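You operate a simulated robot arm through the tools that you are given. There is no shell and no other tool.

You are at the controls of a simulated robot arm. One attempt, no reset.

TASK
Brown egg in the blue egg cup, white egg in the other; set the timer to five minutes.
Fine: push the empty white tray up to the canister.

Only the result counts: the job must be done as asked and must still hold three seconds after the hand-in. Knocking over, shifting, dropping, spilling or breaking anything else fails it.

THE ROBOT
A 7-joint arm with a two-finger parallel gripper, fixed in place. Base frame: the origin is on the floor under the middle of its stand, x ahead of it, y to its left, z up; the work surface is at about z = 91. Lengths are in cm, angles in rad, forces in N, time in s.
It reaches about 147.9 cm from its shoulder. Its first joint turns from -2.897 to 2.897 rad. Payload 4.4 kg.
The tool frame sits at the grasp point between the pads (the TCP): z along the fingers, y along the line on which they close. The tips reach 2.3 cm beyond it. Largest opening 9.4 cm; finger width 3.8, thickness 1; the body of the gripper, 5.4 by 9.6 cm, starts 3.9 cm behind the TCP.
Orientation is that of the tool frame in the base frame, as a unit quaternion [x, y, z, w]. With the fingers straight down and closing along the base's y, the tool's x points along the base's -x, its y along +y and its z along -z.

THE INTERFACE
- The arm moves only by the tool move_arm. Its argument "deltas" is one flat list of numbers, 7 for each row, row after row: the shift along the tool's x, y, z in cm, then the turn, a rotation vector about the tool's x, y, z in rad, then the gripper command, from -1 (shut) to 1 (fully open), values between in proportion. In form: [dx, dy, dz, ax, ay, az, grip, dx, dy, dz, ax, ay, az, grip, ...]. A call has 1 to 20 rows; each row is the pose to reach, as a shift and turn from the pose commanded when the call began, along the tool's axes at that moment. Rows are played at 5 a second. More than 5 cm and 0.15 rad between two rows, or a gripper value outside its range, and nothing of the call is played. A pose out of reach is approached as far as the arm can. The call stops where the force on the tool passes 40 N (or 10 N more than at its start, if that is more) or the arm is blocked; 0.2 s more then pass. Each finger travels about 7.2 cm/s and halts on what it meets, pressing with about 36 N; the grip force reading is that of the motor and also rises with nothing between the fingers. The clock runs only during rows and for 0.2 s after the last one: add rows that repeat a pose to give the fingers time. The reply holds the time, the measured pose of the TCP, the force on the tool along the base axes, the opening and the grip force, in the units named above and with some noise, with the torque about the TCP (base axes, N m) and any sound that the robot's microphone picked up.
- Cameras (640 x 400 px; columns grow to the right, rows downward): "scene" is fixed at [5.14, -49.81, 167.15]; the picture's right is [0.61, -0.79, 0.00], its down [-0.38, -0.29, -0.88] and it looks along [0.70, 0.54, -0.47] (base axes); focal length 336 px, centre (320, 200). "wrist" rides on the gripper at [8.6, 1.6, -7.4] in the tool frame; the picture's right is [-0.18, 0.98, 0.00], its down [-0.58, -0.11, -0.81] and it looks along [-0.79, -0.15, 0.59] (tool axes); focal length 243 px, centre (320, 200). There is no depth. A picture from a camera that has moved, and an enlarged one, comes with that camera's place and axes in the base frame and with its lens.
- capture(camera): a new picture of that camera. No time passes.
- zoom(camera, box): a new picture of the part [left, top, right, bottom] of that camera's present view, enlarged. No time passes.
- job_done(): hands the job in; it is judged then, once.

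Places have to be worked out from the pictures, the camera data and where the tool is seen. Open the gripper and draw the arm clear of the work before you hand the job in, unless the task says otherwise.

The tools are called after ">>>" as name(argument=value, ...) on one line, values as JSON. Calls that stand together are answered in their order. move_arm: Moves the arm, as the interface text tells. Its arguments: {"type":"object","properties":{"deltas":{"type":"array","items":{"type":"number"}}},"required":["deltas"]} The other tools are called the same way: capture (camera) takes a picture; zoom (camera, box) takes an enlarged picture of a part of a camera's view; job_done () hands the job in.

At the start:

```text
time_s: 0.0
ee_pos: [79.36, 25.01, 129.31]
tcp_rot: [0.001, 1.0, 0.0, 0.0]
wrist_force: [-0.3, -0.3, -1.1]
torque: [0.02, -0.04, -0.01]
opening: 9.42
grip_force: 0.0
```

scene: 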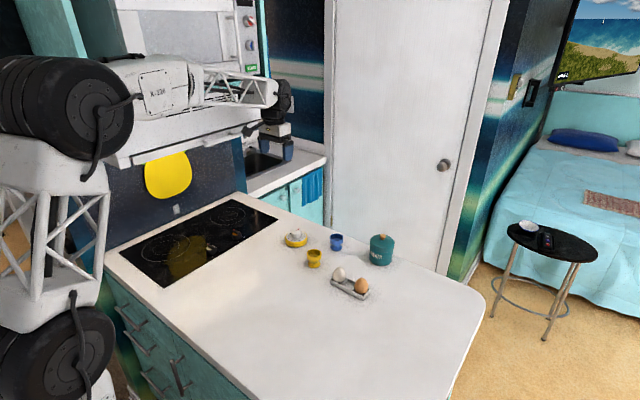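
wrist: 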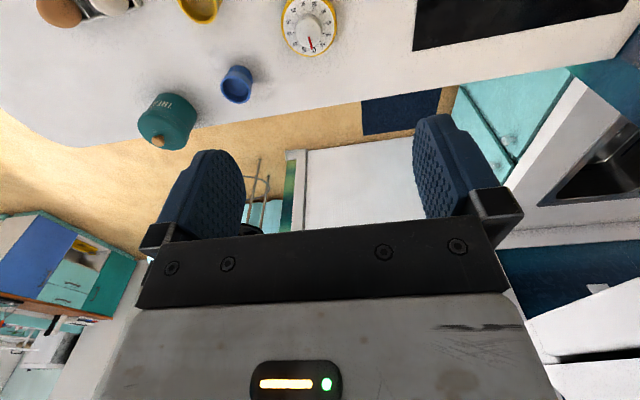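

I see the eggs in a small tray, a yellow cup, a blue cup, a timer, and a teal canister on the counter. I'll zoom in on them to measure positions.

>>> zoom(camera="scene", box=[260, 210, 420, 310])

>>> zoom(camera="wrist", box=[0, 0, 400, 200])

```text
4.00 times, centred on (340, 260) of scene
camera zoom: at [5.14, -49.81, 167.15], right [0.61, -0.79, 0.0], down [-0.38, -0.29, -0.88], along [0.7, 0.54, -0.47], focal length 1345 px, centre (240, -40)
```

zoom: 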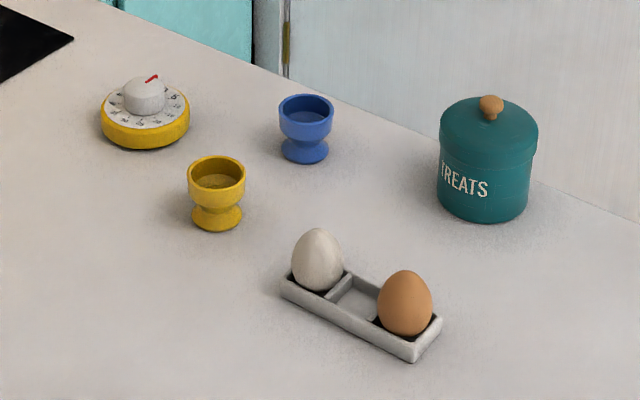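

```text
1.60 times, centred on (200, 100) of wrist
camera zoom: at [70.71, 26.82, 136.73], right [0.18, 0.98, 0.0], down [0.58, -0.11, 0.81], along [0.79, -0.15, -0.59], focal length 388 px, centre (512, 360)
```

zoom: 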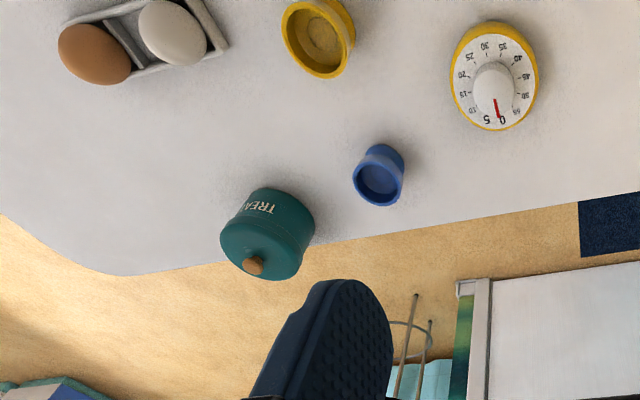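

Rough positions from the scene camera: blue cup (90, 8), yellow cup (77.5, 8.7), timer (85, 23.6), canister (94, -8.5), and the tray spanning x 73.5–78, y -14 to -1.6. Next I'll look at the timer dial, eggs and cups in detail.

>>> zoom(camera="wrist", box=[270, 0, 350, 60])

>>> zoom(camera="scene", box=[325, 260, 375, 305])

>>> zoom(camera="scene", box=[280, 222, 350, 272])

```text
6.67 times, centred on (310, 30) of wrist
camera zoom: at [70.71, 26.82, 136.73], right [0.18, 0.98, 0.0], down [0.58, -0.11, 0.81], along [0.79, -0.15, -0.59], focal length 1618 px, centre (387, 1333)
```

zoom: 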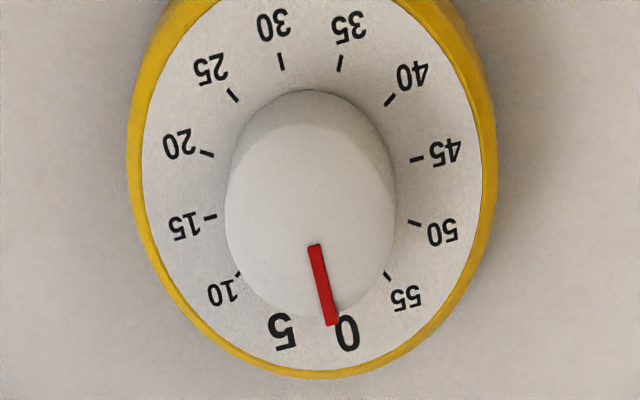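

```text
8.89 times, centred on (350, 282) of scene
camera zoom: at [5.14, -49.81, 167.15], right [0.61, -0.79, 0.0], down [-0.38, -0.29, -0.88], along [0.7, 0.54, -0.47], focal length 2988 px, centre (53, -533)
```

zoom: 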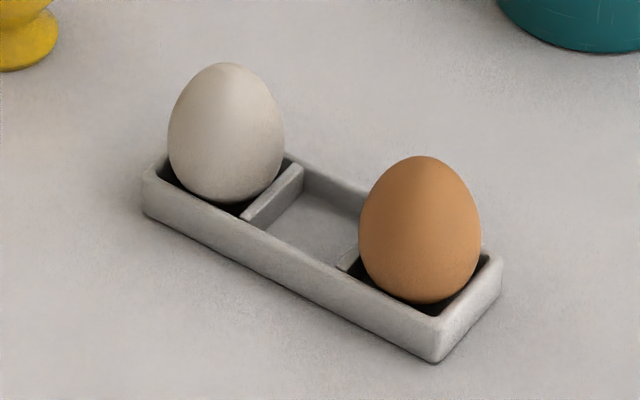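

```text
8.00 times, centred on (315, 247) of scene
camera zoom: at [5.14, -49.81, 167.15], right [0.61, -0.79, 0.0], down [-0.38, -0.29, -0.88], along [0.7, 0.54, -0.47], focal length 2689 px, centre (360, -176)
```

zoom: 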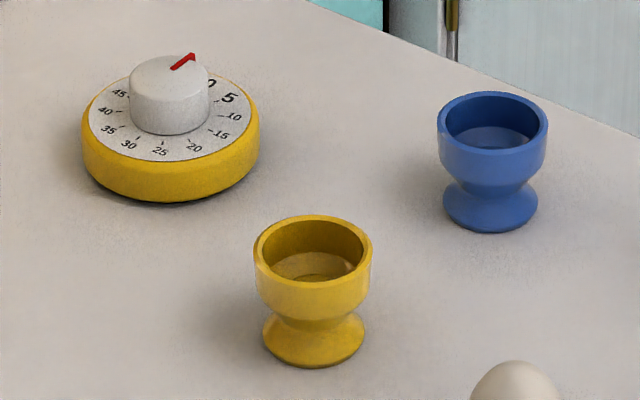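

The pointer is at 0 on a fixed dial, so five minutes is 30° clockwise seen from above. I'm moving the arm back and down, with clear air below, so the wrist camera can see the counter items from a second angle.

>>> move_arm(deltas=[2.175, -3.125, 1.9, 0, 0, 0, 1, 4.35, -6.25, 3.8, 0, 0, 0, 1, 6.525, -9.375, 5.7, 0, 0, 0, 1, 8.7, -12.5, 7.6, 0, 0, 0, 1, 10.875, -15.625, 9.5, 0, 0, 0, 1, 13.05, -18.75, 11.4, 0, 0, 0, 1, 15.225, -21.875, 13.3, 0, 0, 0, 1, 17.4, -25, 15.3, 0, 0, 0, 1])

```text
time_s: 1.8
ee_pos: [61.82, 0.21, 114.08]
tcp_rot: [-0.001, 1.0, 0.0, 0.0]
wrist_force: [0.2, 0.5, 0.1]
torque: [-0.03, 0.0, 0.02]
opening: 9.41
grip_force: 0.1
```

Moved cleanly with no contact. Taking pictures from here.

>>> capture(camera="wrist")

>>> capture(camera="scene")

```text
taken
camera wrist: at [53.22, 1.86, 121.46], right [0.18, 0.98, 0.0], down [0.58, -0.11, 0.81], along [0.79, -0.15, -0.59], focal length 243 px, centre (320, 200)
```

wrist: 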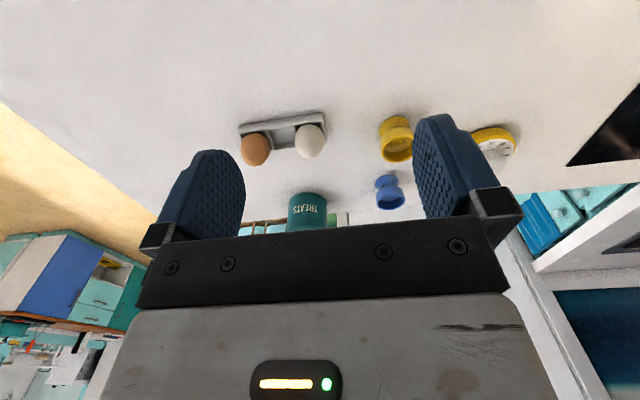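

```text
taken
```

scene: 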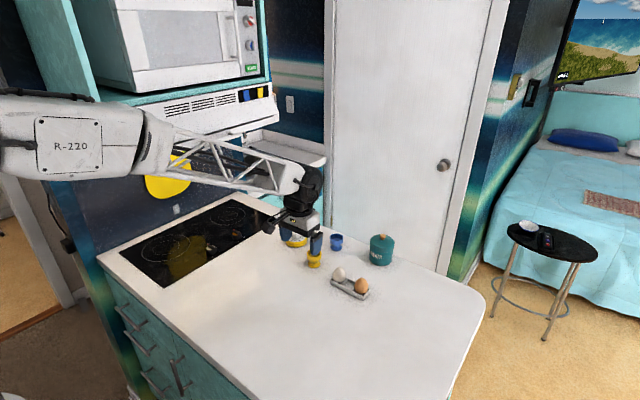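

The view shows everything. I'll zoom on the wrist view to measure the eggs, tray and cups.

>>> zoom(camera="wrist", box=[225, 100, 345, 175])

>>> zoom(camera="wrist", box=[360, 100, 440, 220])

>>> zoom(camera="wrist", box=[260, 170, 420, 240])

```text
5.33 times, centred on (285, 138) of wrist
camera zoom: at [53.22, 1.86, 121.46], right [0.18, 0.98, 0.0], down [0.58, -0.11, 0.81], along [0.79, -0.15, -0.59], focal length 1294 px, centre (507, 533)
```

zoom: 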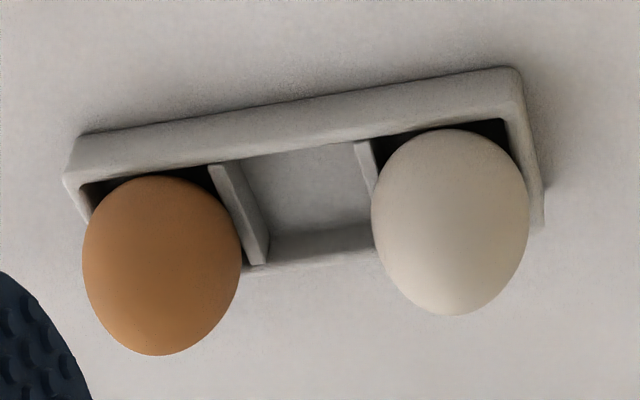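

```text
3.33 times, centred on (400, 160) of wrist
camera zoom: at [53.22, 1.86, 121.46], right [0.18, 0.98, 0.0], down [0.58, -0.11, 0.81], along [0.79, -0.15, -0.59], focal length 809 px, centre (53, 333)
```

zoom: 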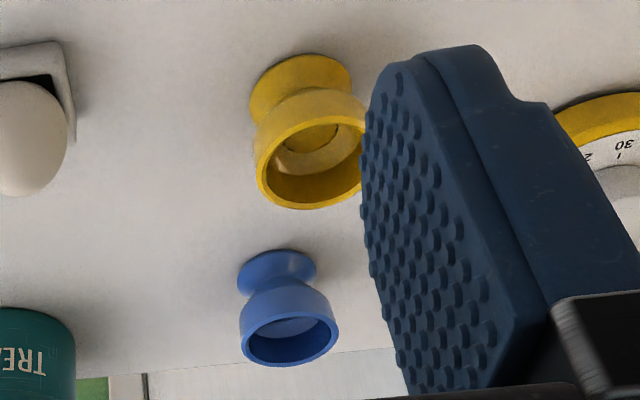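

```text
4.00 times, centred on (340, 205) of wrist
camera zoom: at [53.22, 1.86, 121.46], right [0.18, 0.98, 0.0], down [0.58, -0.11, 0.81], along [0.79, -0.15, -0.59], focal length 970 px, centre (240, 180)
```

zoom: 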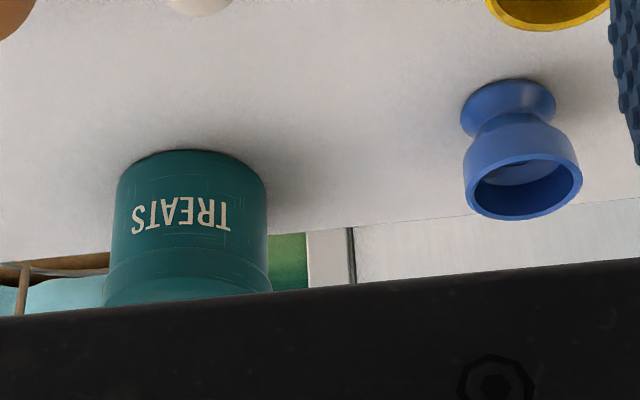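

Triangulating both views: white egg at about (75.1, -3.7), brown egg at (75.2, -11.8), both centred near z 94.7. Blue rim is at (90.0, 8.0, 96.3), yellow rim at (77.0, 8.2, 96.6), and the canister's near face at x≈90.4. I'll go above the brown egg, opening to 7.5 cm.

>>> move_arm(deltas=[-2.68, -2.4, 2.0, 0, 0, 0, 0.8, -5.36, -4.8, 4.0, 0, 0, 0, 0.6, -8.04, -7.2, 6.0, 0, 0, 0, 0.6, -10.72, -9.6, 8.0, 0, 0, 0, 0.6, -13.4, -12.0, 10.0, 0, 0, 0, 0.6, -13.4, -12.0, 10.0, 0, 0, 0, 0.6])

```text
time_s: 3.2
ee_pos: [75.45, -11.83, 103.91]
tcp_rot: [-0.001, 1.0, 0.0, 0.0]
wrist_force: [-0.6, 0.0, 0.3]
torque: [-0.03, -0.01, 0.0]
opening: 7.52
grip_force: 0.0
```

The gripper is above the brown egg at 7.5 cm opening. I'll check alignment in both cameras.

>>> capture(camera="wrist")

>>> zoom(camera="scene", box=[280, 200, 420, 310])

```text
taken
camera wrist: at [66.9, -10.29, 111.26], right [0.18, 0.98, 0.0], down [0.58, -0.11, 0.81], along [0.79, -0.15, -0.59], focal length 243 px, centre (320, 200)
```

wrist: 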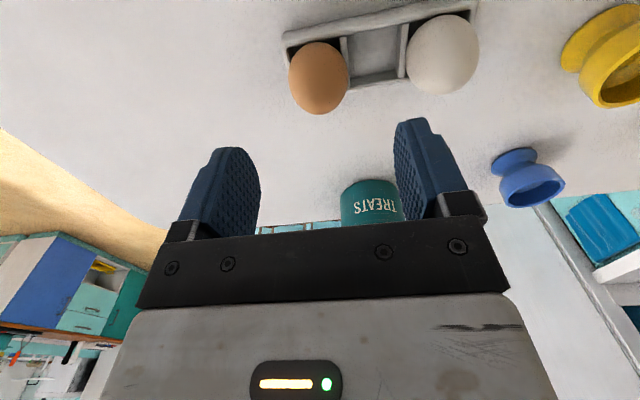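

```text
3.64 times, centred on (350, 255) of scene
camera zoom: at [5.14, -49.81, 167.15], right [0.61, -0.79, 0.0], down [-0.38, -0.29, -0.88], along [0.7, 0.54, -0.47], focal length 1222 px, centre (211, 0)
```

zoom: 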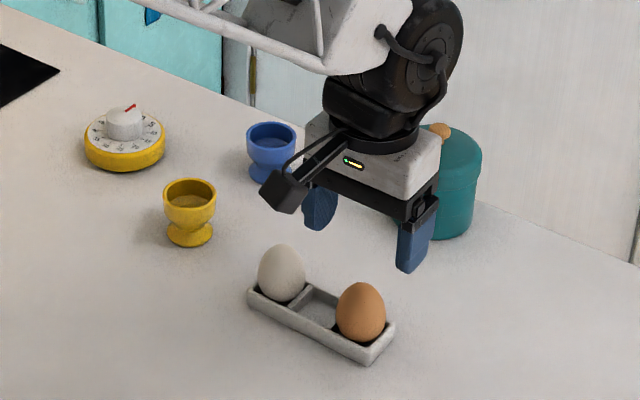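

From this view the brown egg is at (75.15, -11.86), nearly centred between the fingers. I'm descending to TCP z≈95.9, which puts the tips near z 93.6, still open.

>>> move_arm(deltas=[0.3, 0, 2.0, 0, 0, 0, 0.6, 0.3, 0, 4.0, 0, 0, 0, 0.6, 0.3, 0, 5.5, 0, 0, 0, 0.6, 0.3, 0, 7.0, 0, 0, 0, 0.6, 0.3, 0, 8.0, 0, 0, 0, 0.6])

>>> capture(camera="wrist")

>>> zoom(camera="scene", box=[310, 240, 390, 310])

```text
time_s: 4.4
ee_pos: [75.09, -11.93, 95.9]
tcp_rot: [0.0, 1.0, -0.001, 0.0]
wrist_force: [0.0, -0.7, 0.6]
torque: [0.01, 0.01, 0.01]
opening: 7.52
grip_force: 0.0
```

```text
taken
camera wrist: at [66.45, -10.23, 103.39], right [0.18, 0.98, 0.0], down [0.58, -0.11, 0.81], along [0.79, -0.15, -0.59], focal length 243 px, centre (320, 200)
```

wrist: 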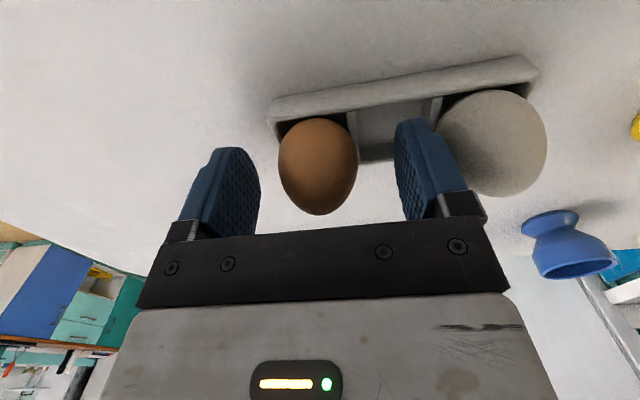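

```text
5.71 times, centred on (350, 275) of scene
camera zoom: at [5.14, -49.81, 167.15], right [0.61, -0.79, 0.0], down [-0.38, -0.29, -0.88], along [0.7, 0.54, -0.47], focal length 1921 px, centre (149, -229)
```

zoom: 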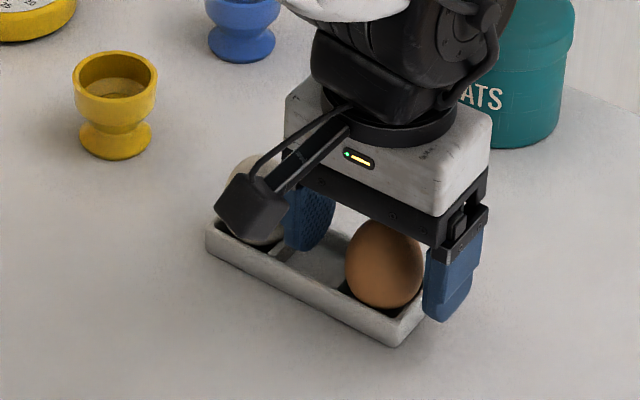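

The egg sits centred between the pads. I'm closing gradually to about 4.3 cm, watching opening and grip force.

>>> move_arm(deltas=[0, 0, 0, 0, 0, 0, 0.2, 0, 0, 0, 0, 0, 0, 0.0, 0, 0, 0, 0, 0, 0, -0.05, 0, 0, 0, 0, 0, 0, -0.085, 0, 0, 0, 0, 0, 0, -0.085])

```text
time_s: 5.6
ee_pos: [75.09, -11.88, 95.86]
tcp_rot: [0.0, 1.0, 0.0, 0.0]
wrist_force: [-0.2, -1.0, -0.3]
torque: [-0.03, 0.0, -0.02]
opening: 4.35
grip_force: 0.9
```

Opening reads 4.35 with a slight grip force, so contact may be just starting. I'll close a little more in small steps.

>>> move_arm(deltas=[0, 0, 0, 0, 0, 0, -0.105, 0, 0, 0, 0, 0, 0, -0.125, 0, 0, 0, 0, 0, 0, -0.125])

```text
time_s: 6.4
ee_pos: [74.95, -11.74, 96.0]
tcp_rot: [0.0, 1.0, 0.0, 0.0]
wrist_force: [-0.6, -1.5, 0.1]
torque: [-0.02, 0.0, 0.01]
opening: 4.2
grip_force: 1.5
```

The opening still follows the command, now 4.20 against 4.12 commanded, with force 1.5. Continuing.

>>> move_arm(deltas=[0, 0, 0, 0, 0, 0, -0.15, 0, 0, 0, 0, 0, 0, -0.18, 0, 0, 0, 0, 0, 0, -0.18])

>>> zoom(camera="wrist", box=[160, 80, 500, 250])

```text
time_s: 7.2
ee_pos: [74.95, -11.9, 95.98]
tcp_rot: [0.0, 1.0, 0.0, 0.0]
wrist_force: [-0.3, -0.5, -0.5]
torque: [-0.03, 0.02, 0.03]
opening: 4.14
grip_force: 36.1
```

```text
1.88 times, centred on (330, 165) of wrist
camera zoom: at [66.45, -10.23, 103.41], right [0.18, 0.98, 0.0], down [0.58, -0.11, 0.81], along [0.79, -0.15, -0.59], focal length 457 px, centre (301, 266)
```

zoom: 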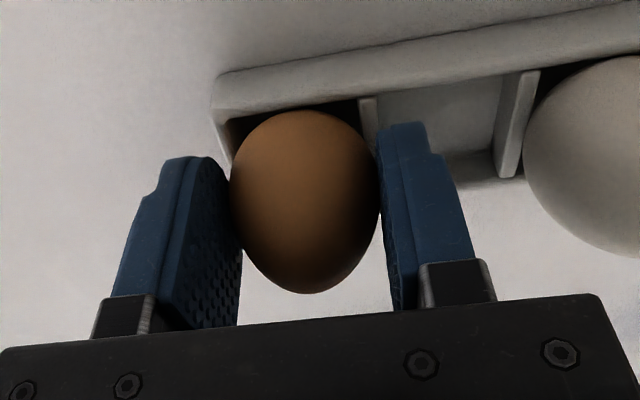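

The egg is gripped at 4.14 cm, motor at its 36 N limit, with no sound of breakage. I'll lift gently and check.

>>> move_arm(deltas=[0, 0, -0.5, 0, 0, 0, -0.18, 0, 0, -1.5, 0, 0, 0, -0.18, 0, 0, -3.0, 0, 0, 0, -0.18, 0, 0, -5.0, 0, 0, 0, -0.18, 0, 0, -7.5, 0, 0, 0, -0.18, 0, 0, -10.0, 0, 0, 0, -0.18])

>>> zoom(camera="scene", box=[280, 200, 420, 310])

>>> capture(camera="wrist")

```text
time_s: 8.6
ee_pos: [74.89, -11.79, 105.99]
tcp_rot: [-0.001, 1.0, 0.0, 0.0]
wrist_force: [-0.6, -0.8, -1.2]
torque: [-0.02, 0.02, -0.02]
opening: 4.12
grip_force: 36.6
```

```text
3.64 times, centred on (350, 255) of scene
camera zoom: at [5.14, -49.81, 167.15], right [0.61, -0.79, 0.0], down [-0.38, -0.29, -0.88], along [0.7, 0.54, -0.47], focal length 1222 px, centre (211, 0)
```

zoom: 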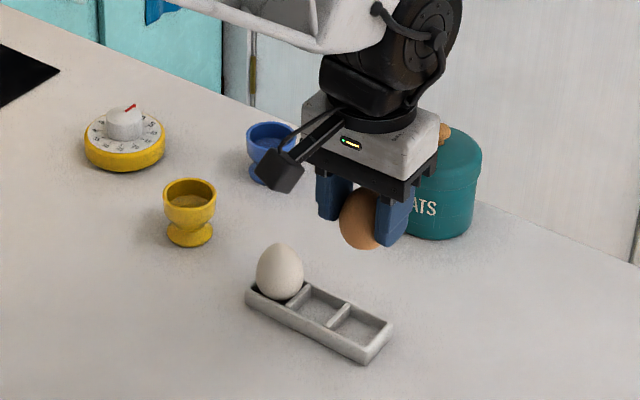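

```text
taken
camera wrist: at [66.36, -10.24, 113.45], right [0.18, 0.98, 0.0], down [0.58, -0.11, 0.81], along [0.79, -0.15, -0.59], focal length 243 px, centre (320, 200)
```

wrist: 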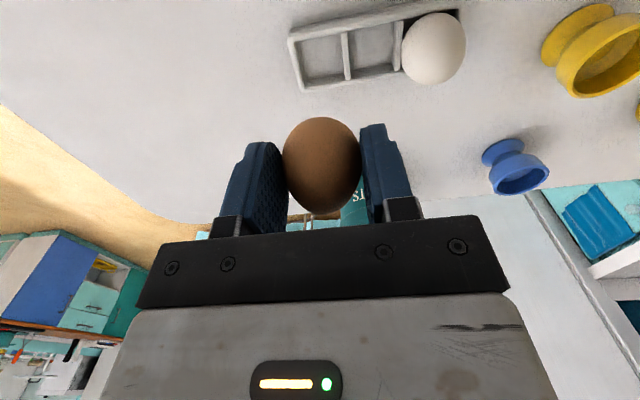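

The brown egg came up upright and clean, and the tray stayed put. I'm moving it at this height to above the blue cup at about (90.0, 8.0).

>>> move_arm(deltas=[-2.5, 3.3, 0, 0, 0, 0, -0.18, -5.0, 6.6, 0, 0, 0, 0, -0.18, -7.5, 9.9, 0, 0, 0, 0, -0.18, -10.0, 13.2, 0, 0, 0, 0, -0.18, -12.5, 16.5, 0, 0, 0, 0, -0.18, -15.0, 19.9, 0, 0, 0, 0, -0.18, -15.0, 19.9, 0, 0, 0, 0, -0.18])

>>> capture(camera="wrist")

>>> zoom(camera="scene", box=[300, 210, 370, 260])

```text
time_s: 10.2
ee_pos: [89.91, 8.07, 105.93]
tcp_rot: [0.0, 1.0, 0.0, 0.0]
wrist_force: [-0.3, -0.1, -0.9]
torque: [0.01, -0.04, -0.01]
opening: 4.12
grip_force: 36.2
```

```text
taken
camera wrist: at [81.37, 9.71, 113.45], right [0.18, 0.98, 0.0], down [0.58, -0.11, 0.81], along [0.79, -0.15, -0.59], focal length 243 px, centre (320, 200)
```

wrist: 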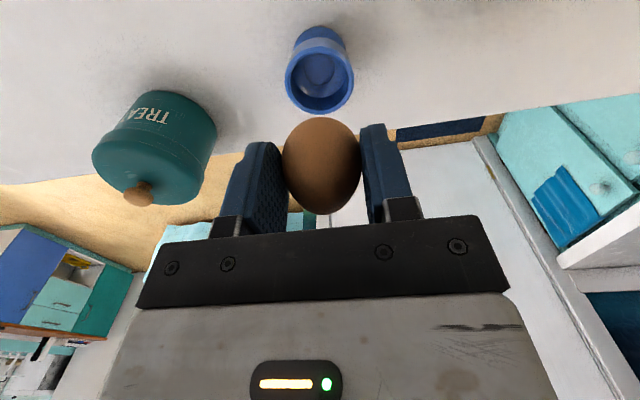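

```text
8.00 times, centred on (335, 235) of scene
camera zoom: at [5.14, -49.81, 167.15], right [0.61, -0.79, 0.0], down [-0.38, -0.29, -0.88], along [0.7, 0.54, -0.47], focal length 2689 px, centre (200, -80)
```

zoom: 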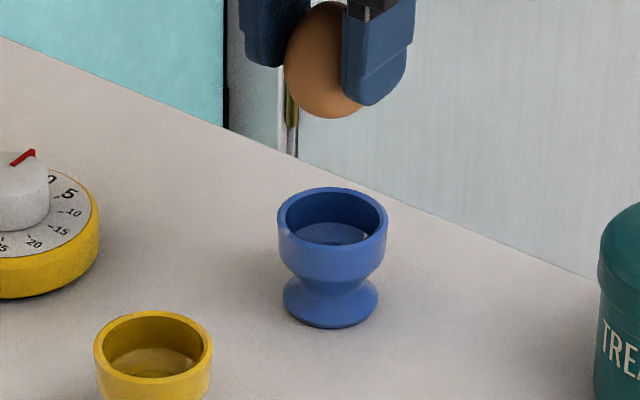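

I'll zoom in on the cup from this nearly overhead wrist view to fix its centre before lowering.

>>> zoom(camera="wrist", box=[270, 15, 370, 125])

```text
3.64 times, centred on (320, 70) of wrist
camera zoom: at [81.37, 9.71, 113.45], right [0.18, 0.98, 0.0], down [0.58, -0.11, 0.81], along [0.79, -0.15, -0.59], focal length 882 px, centre (320, 673)
```

zoom: 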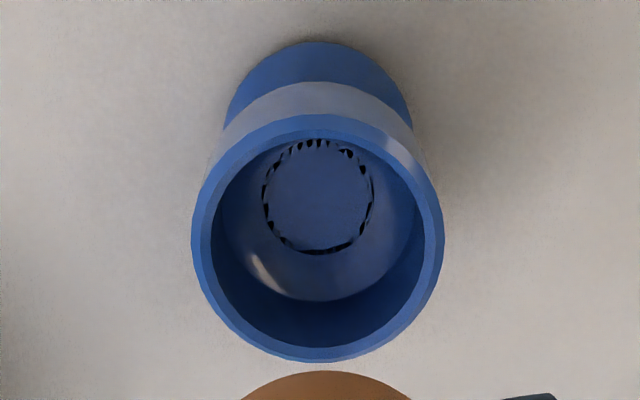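

The blue rim centre is at (90.08, 8.03, 96.3) with inner diameter about 4.2 and the floor about 1.6 below the rim. The egg is at (90.05, 8.1). I'll nudge 0.05–0.08 and lower to TCP z≈99.2, so the tips stay above the rim.

>>> move_arm(deltas=[-0.05, -0.08, 2.0, 0, 0, 0, -0.18, -0.05, -0.08, 4.0, 0, 0, 0, -0.18, -0.05, -0.08, 5.2, 0, 0, 0, -0.18, -0.05, -0.08, 6.0, 0, 0, 0, -0.18, -0.05, -0.08, 6.5, 0, 0, 0, -0.18, -0.05, -0.08, 6.8, 0, 0, 0, -0.18])

>>> zoom(camera="wrist", box=[240, 60, 400, 220])

>>> zoom(camera="scene", box=[300, 210, 370, 260])

```text
time_s: 11.6
ee_pos: [90.01, 8.04, 99.05]
tcp_rot: [0.0, 1.0, -0.001, 0.0]
wrist_force: [-1.3, -0.3, -0.4]
torque: [0.01, -0.01, -0.01]
opening: 4.11
grip_force: 35.6
```

```text
2.50 times, centred on (320, 140) of wrist
camera zoom: at [81.45, 9.68, 106.58], right [0.18, 0.98, 0.0], down [0.58, -0.11, 0.81], along [0.79, -0.15, -0.59], focal length 606 px, centre (320, 350)
```

zoom: 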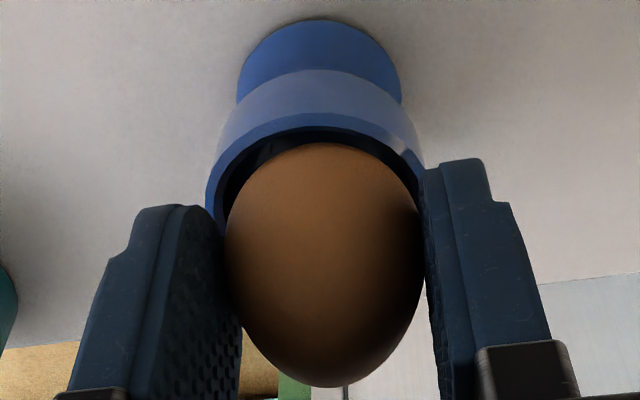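

```text
8.00 times, centred on (335, 235) of scene
camera zoom: at [5.14, -49.81, 167.15], right [0.61, -0.79, 0.0], down [-0.38, -0.29, -0.88], along [0.7, 0.54, -0.47], focal length 2689 px, centre (200, -80)
```

zoom: 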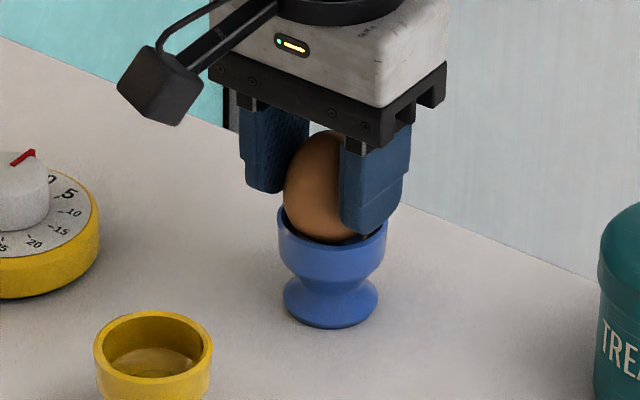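

The egg's lower part is inside the rim and there's no force yet. I'll lower in small steps, watching the force.

>>> move_arm(deltas=[0, 0, 0.1, 0, 0, 0, -0.18, 0, 0, 0.2, 0, 0, 0, -0.18])

>>> zoom(camera="scene", box=[320, 220, 350, 242])

```text
time_s: 12.2
ee_pos: [90.03, 8.01, 98.97]
tcp_rot: [0.0, 1.0, 0.0, 0.0]
wrist_force: [-0.7, 0.1, -1.1]
torque: [0.03, -0.01, 0.03]
opening: 4.14
grip_force: 35.8
```

```text
16.00 times, centred on (335, 231) of scene
camera zoom: at [5.14, -49.81, 167.15], right [0.61, -0.79, 0.0], down [-0.38, -0.29, -0.88], along [0.7, 0.54, -0.47], focal length 5379 px, centre (80, -296)
```

zoom: 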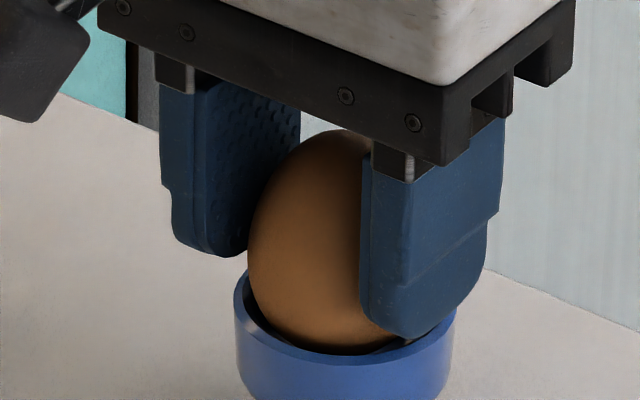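

The tips are about 0.2 cm above the rim and the egg bottom is only ~0.3 cm from the cup floor, held inside the bowl. I'll lower another 0.1 and open gently in small steps so the egg settles.

>>> move_arm(deltas=[0, 0, 0.1, 0, 0, 0, -0.18, 0, 0, 0.1, 0, 0, 0, -0.13, 0, 0, 0.1, 0, 0, 0, -0.11, 0, 0, 0.1, 0, 0, 0, -0.1, 0, 0, 0.1, 0, 0, 0, -0.09, 0, 0, 0.1, 0, 0, 0, -0.08])

>>> zoom(camera="scene", box=[320, 220, 350, 242])

>>> zoom(camera="wrist", box=[240, 60, 400, 220])

```text
time_s: 13.6
ee_pos: [90.0, 8.06, 98.98]
tcp_rot: [0.0, 1.0, 0.0, 0.0]
wrist_force: [-0.5, -0.4, 0.7]
torque: [-0.03, 0.03, -0.01]
opening: 4.33
grip_force: 0.4
```

```text
16.00 times, centred on (335, 231) of scene
camera zoom: at [5.14, -49.81, 167.15], right [0.61, -0.79, 0.0], down [-0.38, -0.29, -0.88], along [0.7, 0.54, -0.47], focal length 5379 px, centre (80, -296)
```

zoom: 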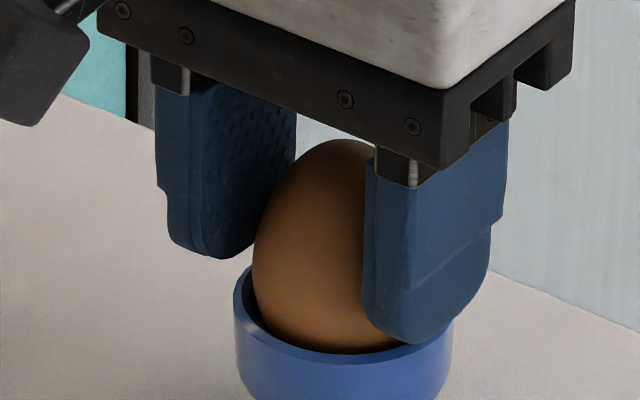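

```text
2.50 times, centred on (320, 140) of wrist
camera zoom: at [81.43, 9.63, 106.37], right [0.18, 0.98, 0.0], down [0.58, -0.11, 0.81], along [0.79, -0.15, -0.59], focal length 606 px, centre (320, 350)
```

zoom: 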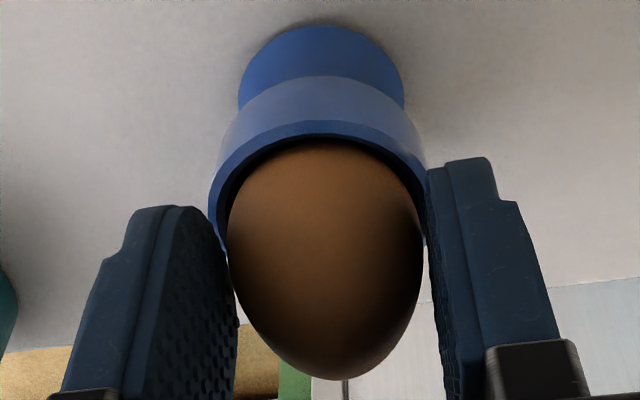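

The egg has settled into the cup and the fingers are free at 4.33 cm with no force. I'll open wider slowly and then rise straight up.

>>> move_arm(deltas=[0, 0, 0, 0, 0, 0, 0.0, 0, 0, 0, 0, 0, 0, 0.15, 0, 0, 0, 0, 0, 0, 0.3, 0, 0, 0, 0, 0, 0, 0.3, 0, 0, -1.0, 0, 0, 0, 0.3, 0, 0, -3.0, 0, 0, 0, 0.3, 0, 0, -5.5, 0, 0, 0, 0.3, 0, 0, -8.0, 0, 0, 0, 0.3])

>>> zoom(camera="scene", box=[280, 210, 420, 310])

>>> capture(camera="wrist")

```text
time_s: 15.4
ee_pos: [89.9, 8.01, 106.92]
tcp_rot: [0.0, 1.0, 0.0, -0.001]
wrist_force: [-1.0, -0.7, -0.9]
torque: [0.01, 0.01, 0.02]
opening: 6.1
grip_force: 0.0
```

```text
4.00 times, centred on (350, 260) of scene
camera zoom: at [5.14, -49.81, 167.15], right [0.61, -0.79, 0.0], down [-0.38, -0.29, -0.88], along [0.7, 0.54, -0.47], focal length 1345 px, centre (200, -40)
```

zoom: 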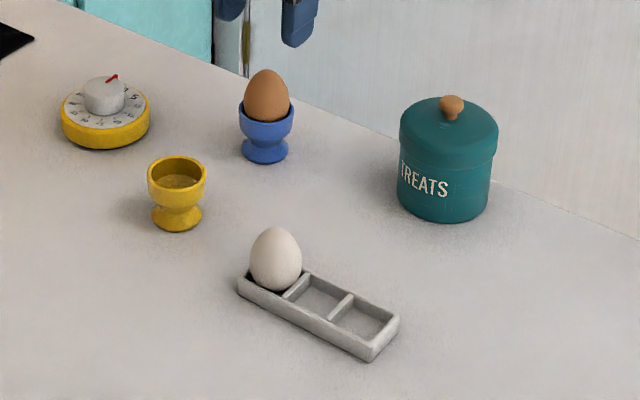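

```text
taken
camera wrist: at [81.44, 9.66, 114.37], right [0.18, 0.98, 0.0], down [0.58, -0.11, 0.81], along [0.79, -0.15, -0.59], focal length 243 px, centre (320, 200)
```

wrist: 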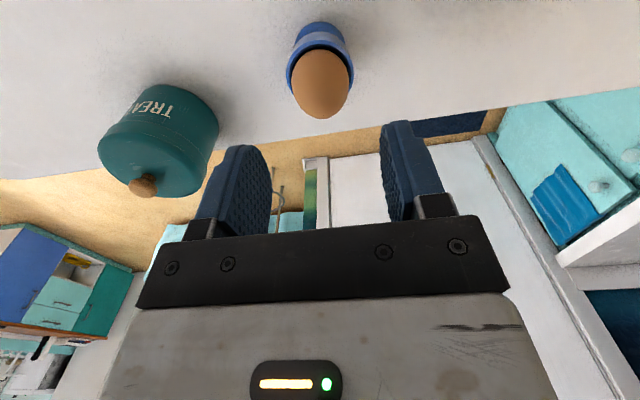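

The brown egg stands upright in the blue cup, and the cup hasn't moved. Next I'm going above the white egg at about (75.1, -3.75).

>>> move_arm(deltas=[2.96, -2.37, 0, 0, 0, 0, 0.4, 5.92, -4.74, 0.5, 0, 0, 0, 0.6, 8.88, -7.11, 1.0, 0, 0, 0, 0.6, 11.84, -9.48, 1.7, 0, 0, 0, 0.6, 14.8, -11.85, 2.5, 0, 0, 0, 0.6, 14.8, -11.85, 2.5, 0, 0, 0, 0.6])

>>> zoom(camera="wrist", box=[220, 0, 420, 200])

```text
time_s: 16.8
ee_pos: [75.29, -3.95, 104.62]
tcp_rot: [0.0, 1.0, 0.0, 0.0]
wrist_force: [0.6, 0.0, 0.2]
torque: [0.04, 0.01, 0.0]
opening: 7.51
grip_force: 0.0
```

```text
2.00 times, centred on (320, 100) of wrist
camera zoom: at [66.73, -2.28, 112.1], right [0.18, 0.98, 0.0], down [0.58, -0.11, 0.81], along [0.79, -0.15, -0.59], focal length 485 px, centre (320, 400)
```

zoom: 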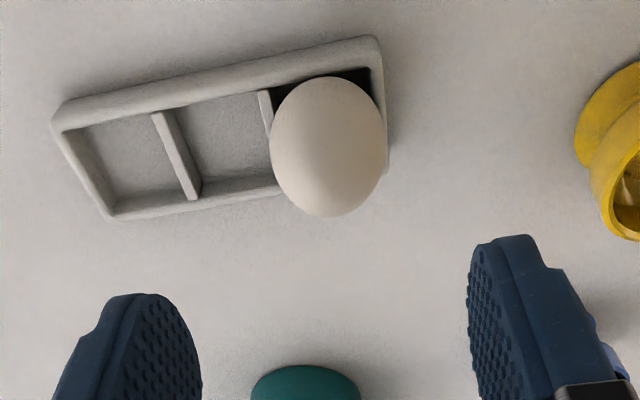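

The white egg is at (75.12, -3.52). I'm shifting to centre on it and lowering to TCP z≈96.05, still open.

>>> move_arm(deltas=[0.2, 0.35, 2.2, 0, 0, 0, 0.6, 0.2, 0.35, 4.4, 0, 0, 0, 0.6, 0.2, 0.35, 6.2, 0, 0, 0, 0.6, 0.2, 0.35, 7.7, 0, 0, 0, 0.6, 0.2, 0.35, 8.65, 0, 0, 0, 0.6])

>>> zoom(camera="wrist", box=[160, 80, 500, 250])

```text
time_s: 18.0
ee_pos: [75.0, -3.55, 95.75]
tcp_rot: [-0.001, 1.0, -0.001, 0.0]
wrist_force: [-0.7, -0.7, -0.7]
torque: [-0.02, -0.03, -0.02]
opening: 7.52
grip_force: 0.1
```

```text
1.88 times, centred on (330, 165) of wrist
camera zoom: at [66.38, -1.93, 103.25], right [0.18, 0.98, 0.0], down [0.58, -0.11, 0.81], along [0.79, -0.15, -0.59], focal length 457 px, centre (301, 266)
```

zoom: 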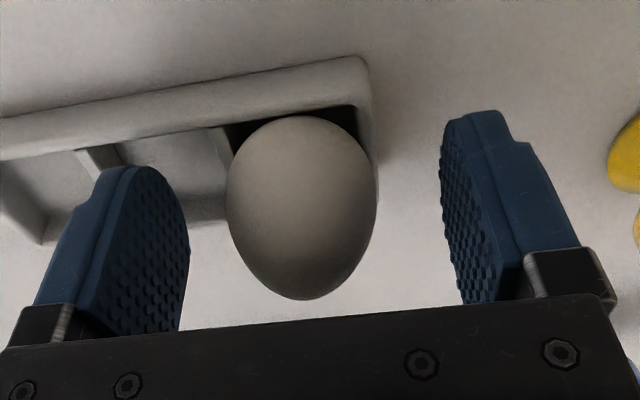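

The egg is centred within 0.15 cm. I'll adjust x slightly, then close gradually.

>>> move_arm(deltas=[-0.12, 0.02, -0.15, 0, 0, 0, 0.3, -0.12, 0.02, -0.15, 0, 0, 0, 0.05, -0.12, 0.02, -0.15, 0, 0, 0, -0.06, -0.12, 0.02, -0.15, 0, 0, 0, -0.1, -0.12, 0.02, -0.15, 0, 0, 0, -0.13, -0.12, 0.02, -0.15, 0, 0, 0, -0.16, -0.12, 0.02, -0.15, 0, 0, 0, -0.18, -0.12, 0.02, -0.15, 0, 0, 0, -0.18])

>>> zoom(camera="wrist", box=[160, 80, 500, 250])

```text
time_s: 19.8
ee_pos: [75.2, -3.53, 95.89]
tcp_rot: [0.0, 1.0, 0.0, 0.0]
wrist_force: [-0.2, -0.2, 0.2]
torque: [-0.02, 0.03, -0.02]
opening: 4.12
grip_force: 36.4
```

```text
1.88 times, centred on (330, 165) of wrist
camera zoom: at [66.47, -1.9, 103.36], right [0.18, 0.98, 0.0], down [0.58, -0.11, 0.81], along [0.79, -0.15, -0.59], focal length 457 px, centre (301, 266)
```

zoom: 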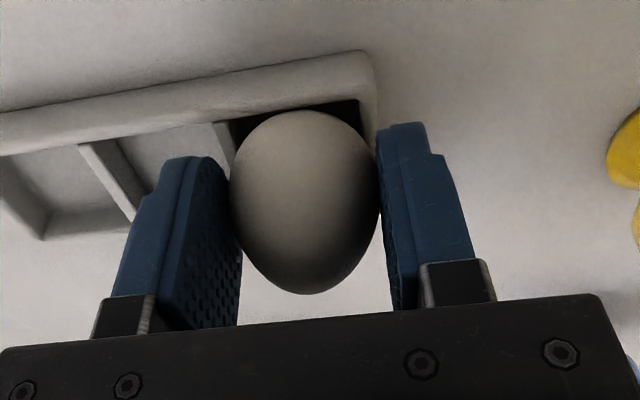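

The white egg is gripped at 4.12 cm. I'm lifting it gently to about z 106.

>>> move_arm(deltas=[0, 0, -0.5, 0, 0, 0, -0.18, 0, 0, -1.5, 0, 0, 0, -0.18, 0, 0, -3.0, 0, 0, 0, -0.18, 0, 0, -5.0, 0, 0, 0, -0.18, 0, 0, -7.5, 0, 0, 0, -0.18, 0, 0, -10.0, 0, 0, 0, -0.18])

>>> zoom(camera="scene", box=[280, 200, 420, 310])

```text
time_s: 21.2
ee_pos: [75.13, -3.52, 105.88]
tcp_rot: [-0.001, 1.0, -0.001, 0.0]
wrist_force: [0.2, -0.5, -1.1]
torque: [0.02, 0.0, -0.04]
opening: 4.12
grip_force: 35.4
```

```text
3.64 times, centred on (350, 255) of scene
camera zoom: at [5.14, -49.81, 167.15], right [0.61, -0.79, 0.0], down [-0.38, -0.29, -0.88], along [0.7, 0.54, -0.47], focal length 1222 px, centre (211, 0)
```

zoom: 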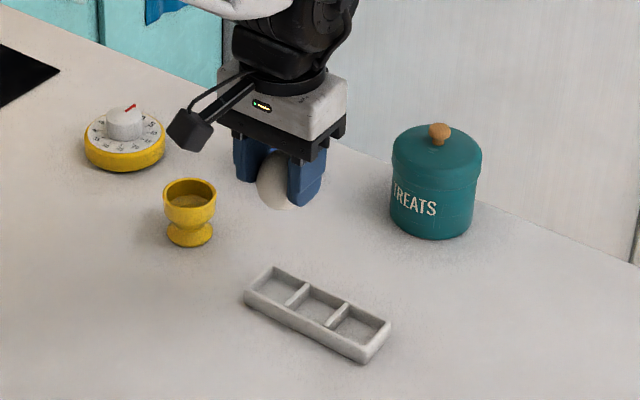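

The tray is empty now and undisturbed. I'm carrying the white egg across to above the yellow cup near (77.1, 8.3).

>>> move_arm(deltas=[-0.5, 2.95, 0, 0, 0, 0, -0.18, -1.0, 5.9, 0, 0, 0, 0, -0.18, -1.5, 8.85, 0, 0, 0, 0, -0.18, -2.0, 11.8, 0, 0, 0, 0, -0.18, -2.0, 11.8, 0, 0, 0, 0, -0.18])

>>> zoom(camera="wrist", box=[270, 15, 370, 125])

>>> zoom(camera="wrist", box=[240, 60, 400, 220])

>>> zoom(camera="scene", box=[280, 220, 350, 270])

```text
time_s: 22.4
ee_pos: [77.19, 8.45, 105.8]
tcp_rot: [0.0, 1.0, 0.0, 0.0]
wrist_force: [-0.6, -0.5, -0.5]
torque: [-0.01, 0.03, -0.02]
opening: 4.11
grip_force: 36.2
```

```text
3.64 times, centred on (320, 70) of wrist
camera zoom: at [68.46, 10.05, 113.34], right [0.18, 0.98, 0.0], down [0.58, -0.11, 0.81], along [0.79, -0.15, -0.59], focal length 882 px, centre (320, 673)
```

zoom: 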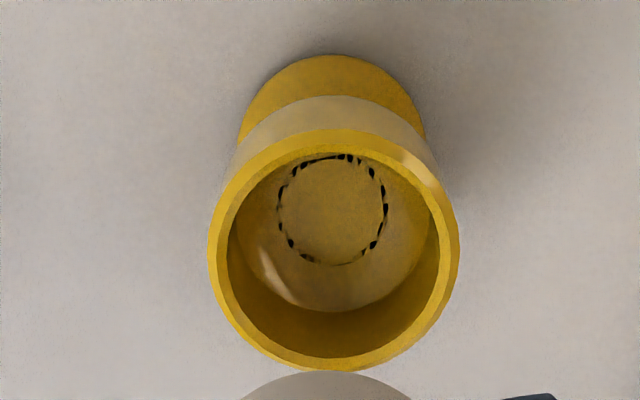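

```text
2.50 times, centred on (320, 140) of wrist
camera zoom: at [68.46, 10.05, 113.34], right [0.18, 0.98, 0.0], down [0.58, -0.11, 0.81], along [0.79, -0.15, -0.59], focal length 606 px, centre (320, 350)
```

zoom: 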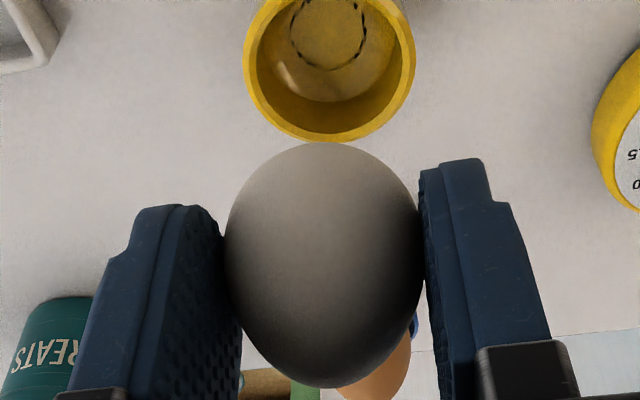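

```text
8.00 times, centred on (315, 245) of scene
camera zoom: at [5.14, -49.81, 167.15], right [0.61, -0.79, 0.0], down [-0.38, -0.29, -0.88], along [0.7, 0.54, -0.47], focal length 2689 px, centre (360, -160)
```

zoom: 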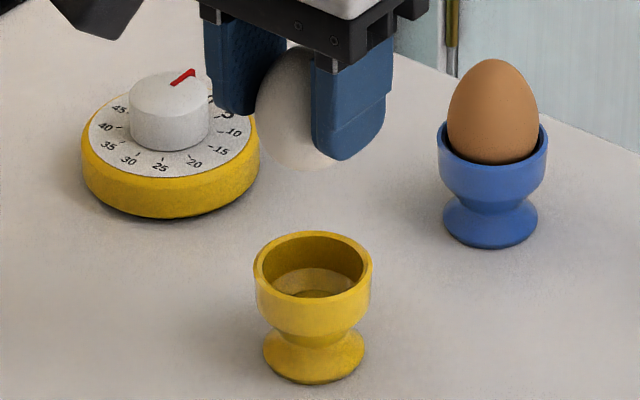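

The yellow rim centre is at (77.43, 8.68) and the egg is at (77.14, 8.5). I'll shift by (+0.3, +0.2) and lower to TCP z≈99.2.

>>> move_arm(deltas=[-0.3, 0.2, 1.5, 0, 0, 0, -0.18, -0.3, 0.2, 3.5, 0, 0, 0, -0.18, -0.3, 0.2, 5.0, 0, 0, 0, -0.18, -0.3, 0.2, 5.9, 0, 0, 0, -0.18, -0.3, 0.2, 6.4, 0, 0, 0, -0.18, -0.3, 0.2, 6.75, 0, 0, 0, -0.18])

>>> zoom(camera="wrist", box=[240, 60, 400, 220])

>>> zoom(camera="scene", box=[300, 238, 330, 260])

```text
time_s: 23.8
ee_pos: [77.43, 8.61, 99.12]
tcp_rot: [0.0, 1.0, -0.001, 0.0]
wrist_force: [1.0, -0.1, 0.1]
torque: [0.01, 0.03, 0.02]
opening: 4.12
grip_force: 36.4
```

```text
2.50 times, centred on (320, 140) of wrist
camera zoom: at [68.86, 10.18, 106.49], right [0.18, 0.98, 0.0], down [0.58, -0.11, 0.81], along [0.79, -0.15, -0.59], focal length 606 px, centre (320, 350)
```

zoom: 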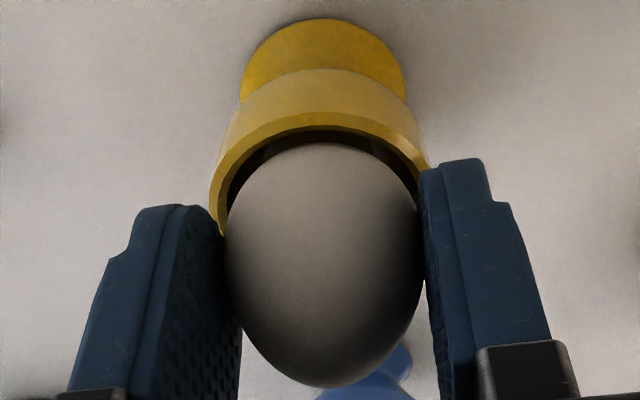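

```text
16.00 times, centred on (315, 249) of scene
camera zoom: at [5.14, -49.81, 167.15], right [0.61, -0.79, 0.0], down [-0.38, -0.29, -0.88], along [0.7, 0.54, -0.47], focal length 5379 px, centre (400, -584)
```

zoom: 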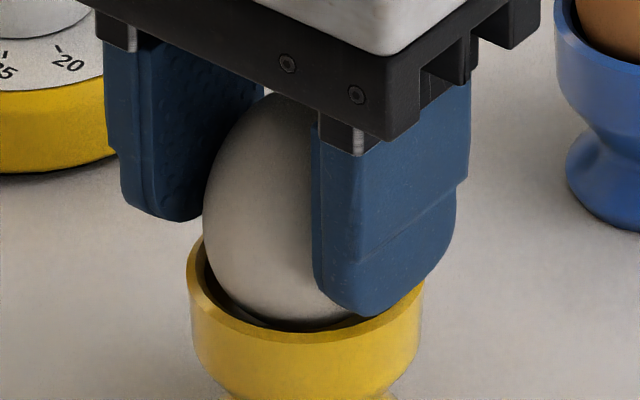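

The alignment matches the blue cup placement. I'll lower another 0.3 and release in small steps.

>>> move_arm(deltas=[0, 0.04, 0.15, 0, 0, 0, -0.18, 0, 0.04, 0.3, 0, 0, 0, -0.18, 0, 0.04, 0.3, 0, 0, 0, -0.13, 0, 0.04, 0.3, 0, 0, 0, -0.11, 0, 0.04, 0.3, 0, 0, 0, -0.1, 0, 0.04, 0.3, 0, 0, 0, -0.09, 0, 0.04, 0.3, 0, 0, 0, -0.08])

>>> zoom(camera="scene", box=[300, 238, 330, 260])

>>> zoom(camera="wrist", box=[240, 60, 400, 220])

```text
time_s: 25.4
ee_pos: [77.55, 8.52, 98.8]
tcp_rot: [-0.001, 1.0, 0.0, 0.0]
wrist_force: [0.2, -0.4, 0.3]
torque: [-0.01, -0.05, 0.04]
opening: 4.36
grip_force: 0.1
```

```text
16.00 times, centred on (315, 249) of scene
camera zoom: at [5.14, -49.81, 167.15], right [0.61, -0.79, 0.0], down [-0.38, -0.29, -0.88], along [0.7, 0.54, -0.47], focal length 5379 px, centre (400, -584)
```

zoom: 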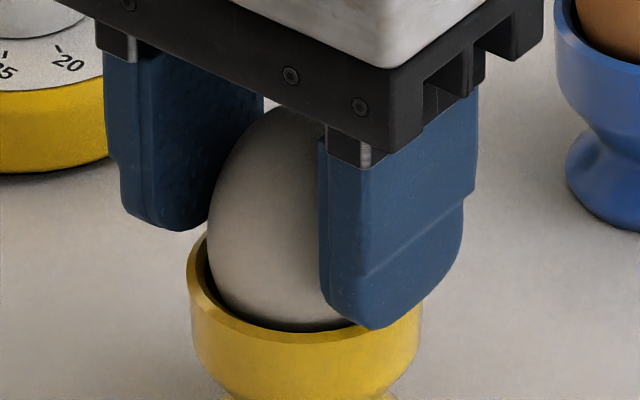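

```text
2.50 times, centred on (320, 140) of wrist
camera zoom: at [68.9, 10.12, 106.19], right [0.18, 0.98, 0.0], down [0.58, -0.11, 0.81], along [0.79, -0.15, -0.59], focal length 606 px, centre (320, 350)
```

zoom: 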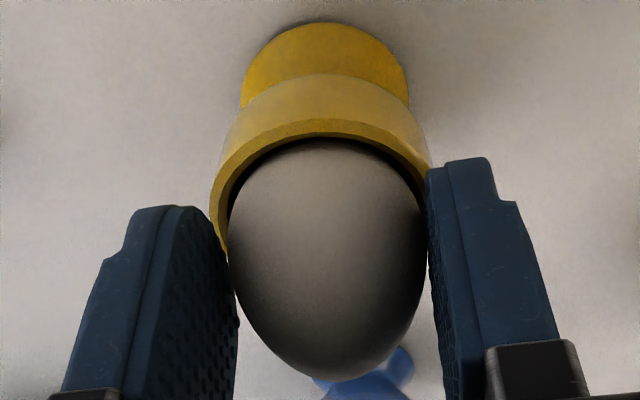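

The white egg has settled in the yellow cup and the fingers are free at 4.36 cm. I'll open wider and rise straight up.

>>> move_arm(deltas=[0, 0, 0, 0, 0, 0, 0.0, 0, 0, 0, 0, 0, 0, 0.15, 0, 0, 0, 0, 0, 0, 0.3, 0, 0, 0, 0, 0, 0, 0.3, 0, 0, -1.0, 0, 0, 0, 0.3, 0, 0, -3.0, 0, 0, 0, 0.3, 0, 0, -5.5, 0, 0, 0, 0.3, 0, 0, -9.0, 0, 0, 0, 0.3, 0, 0, -13.0, 0, 0, 0, 0.3])

>>> zoom(camera="scene", box=[260, 210, 420, 310])

>>> capture(camera="wrist")

```text
time_s: 27.4
ee_pos: [77.56, 8.6, 111.86]
tcp_rot: [0.0, 1.0, 0.001, 0.0]
wrist_force: [0.6, 0.2, -0.6]
torque: [0.02, -0.01, 0.0]
opening: 6.1
grip_force: 0.0
```

```text
4.00 times, centred on (340, 260) of scene
camera zoom: at [5.14, -49.81, 167.15], right [0.61, -0.79, 0.0], down [-0.38, -0.29, -0.88], along [0.7, 0.54, -0.47], focal length 1345 px, centre (240, -40)
```

zoom: 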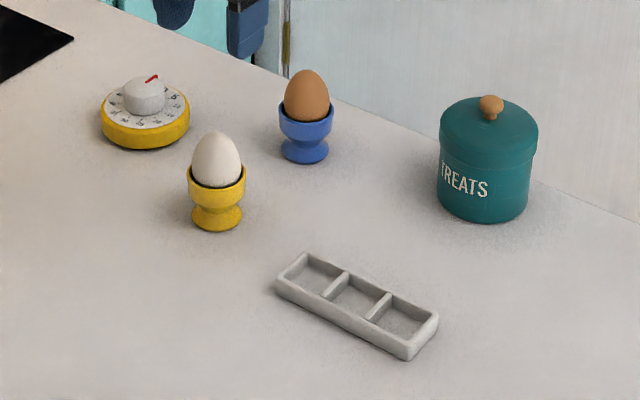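

```text
taken
camera wrist: at [68.91, 10.23, 119.29], right [0.18, 0.98, 0.0], down [0.58, -0.11, 0.81], along [0.79, -0.15, -0.59], focal length 243 px, centre (320, 200)
```

wrist: 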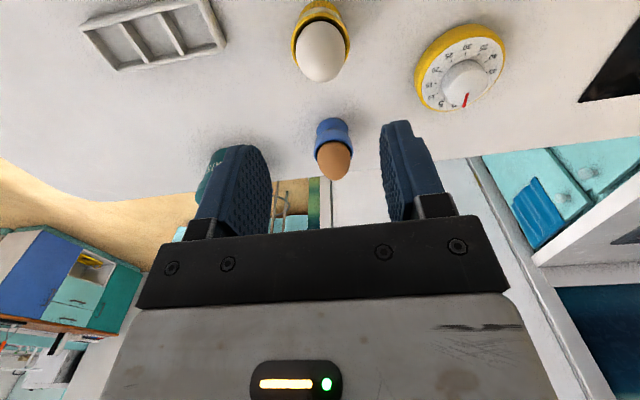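

Both eggs are in the right cups. Next is the tray, so I'll zoom in to get its current position and the canister's base.

>>> zoom(camera="scene", box=[322, 265, 382, 305])

>>> zoom(camera="scene", box=[360, 225, 405, 270])

>>> zoom(camera="wrist", box=[70, 0, 240, 80])

```text
10.00 times, centred on (352, 285) of scene
camera zoom: at [5.14, -49.81, 167.15], right [0.61, -0.79, 0.0], down [-0.38, -0.29, -0.88], along [0.7, 0.54, -0.47], focal length 3362 px, centre (0, -650)
```

zoom: 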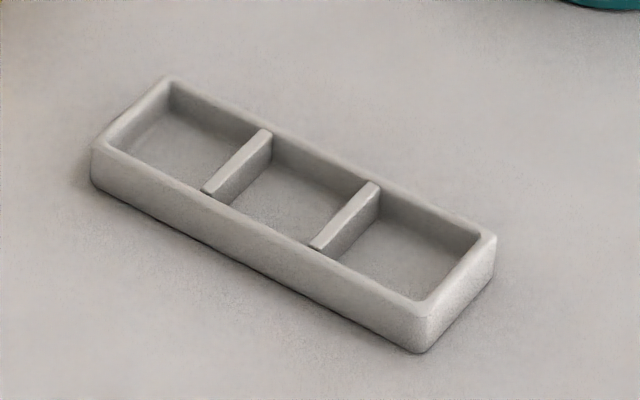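

```text
8.89 times, centred on (382, 248) of scene
camera zoom: at [5.14, -49.81, 167.15], right [0.61, -0.79, 0.0], down [-0.38, -0.29, -0.88], along [0.7, 0.54, -0.47], focal length 2988 px, centre (-236, -222)
```

zoom: 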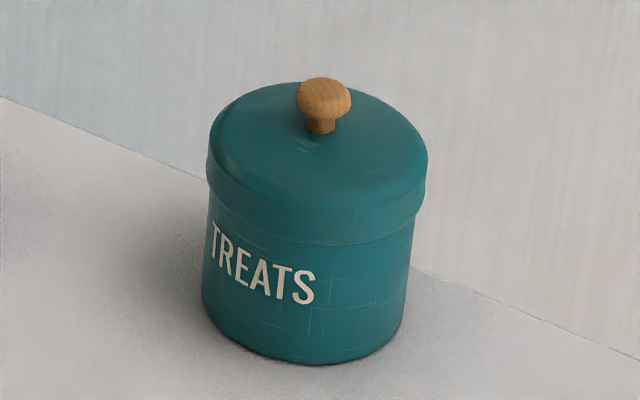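

```text
3.76 times, centred on (155, 40) of wrist
camera zoom: at [68.91, 10.23, 119.29], right [0.18, 0.98, 0.0], down [0.58, -0.11, 0.81], along [0.79, -0.15, -0.59], focal length 913 px, centre (941, 802)
```

zoom: 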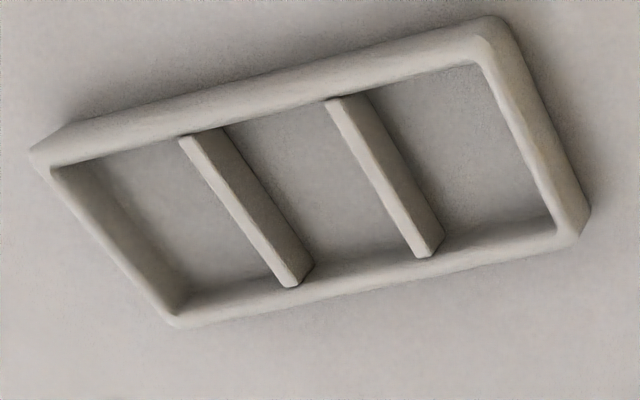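

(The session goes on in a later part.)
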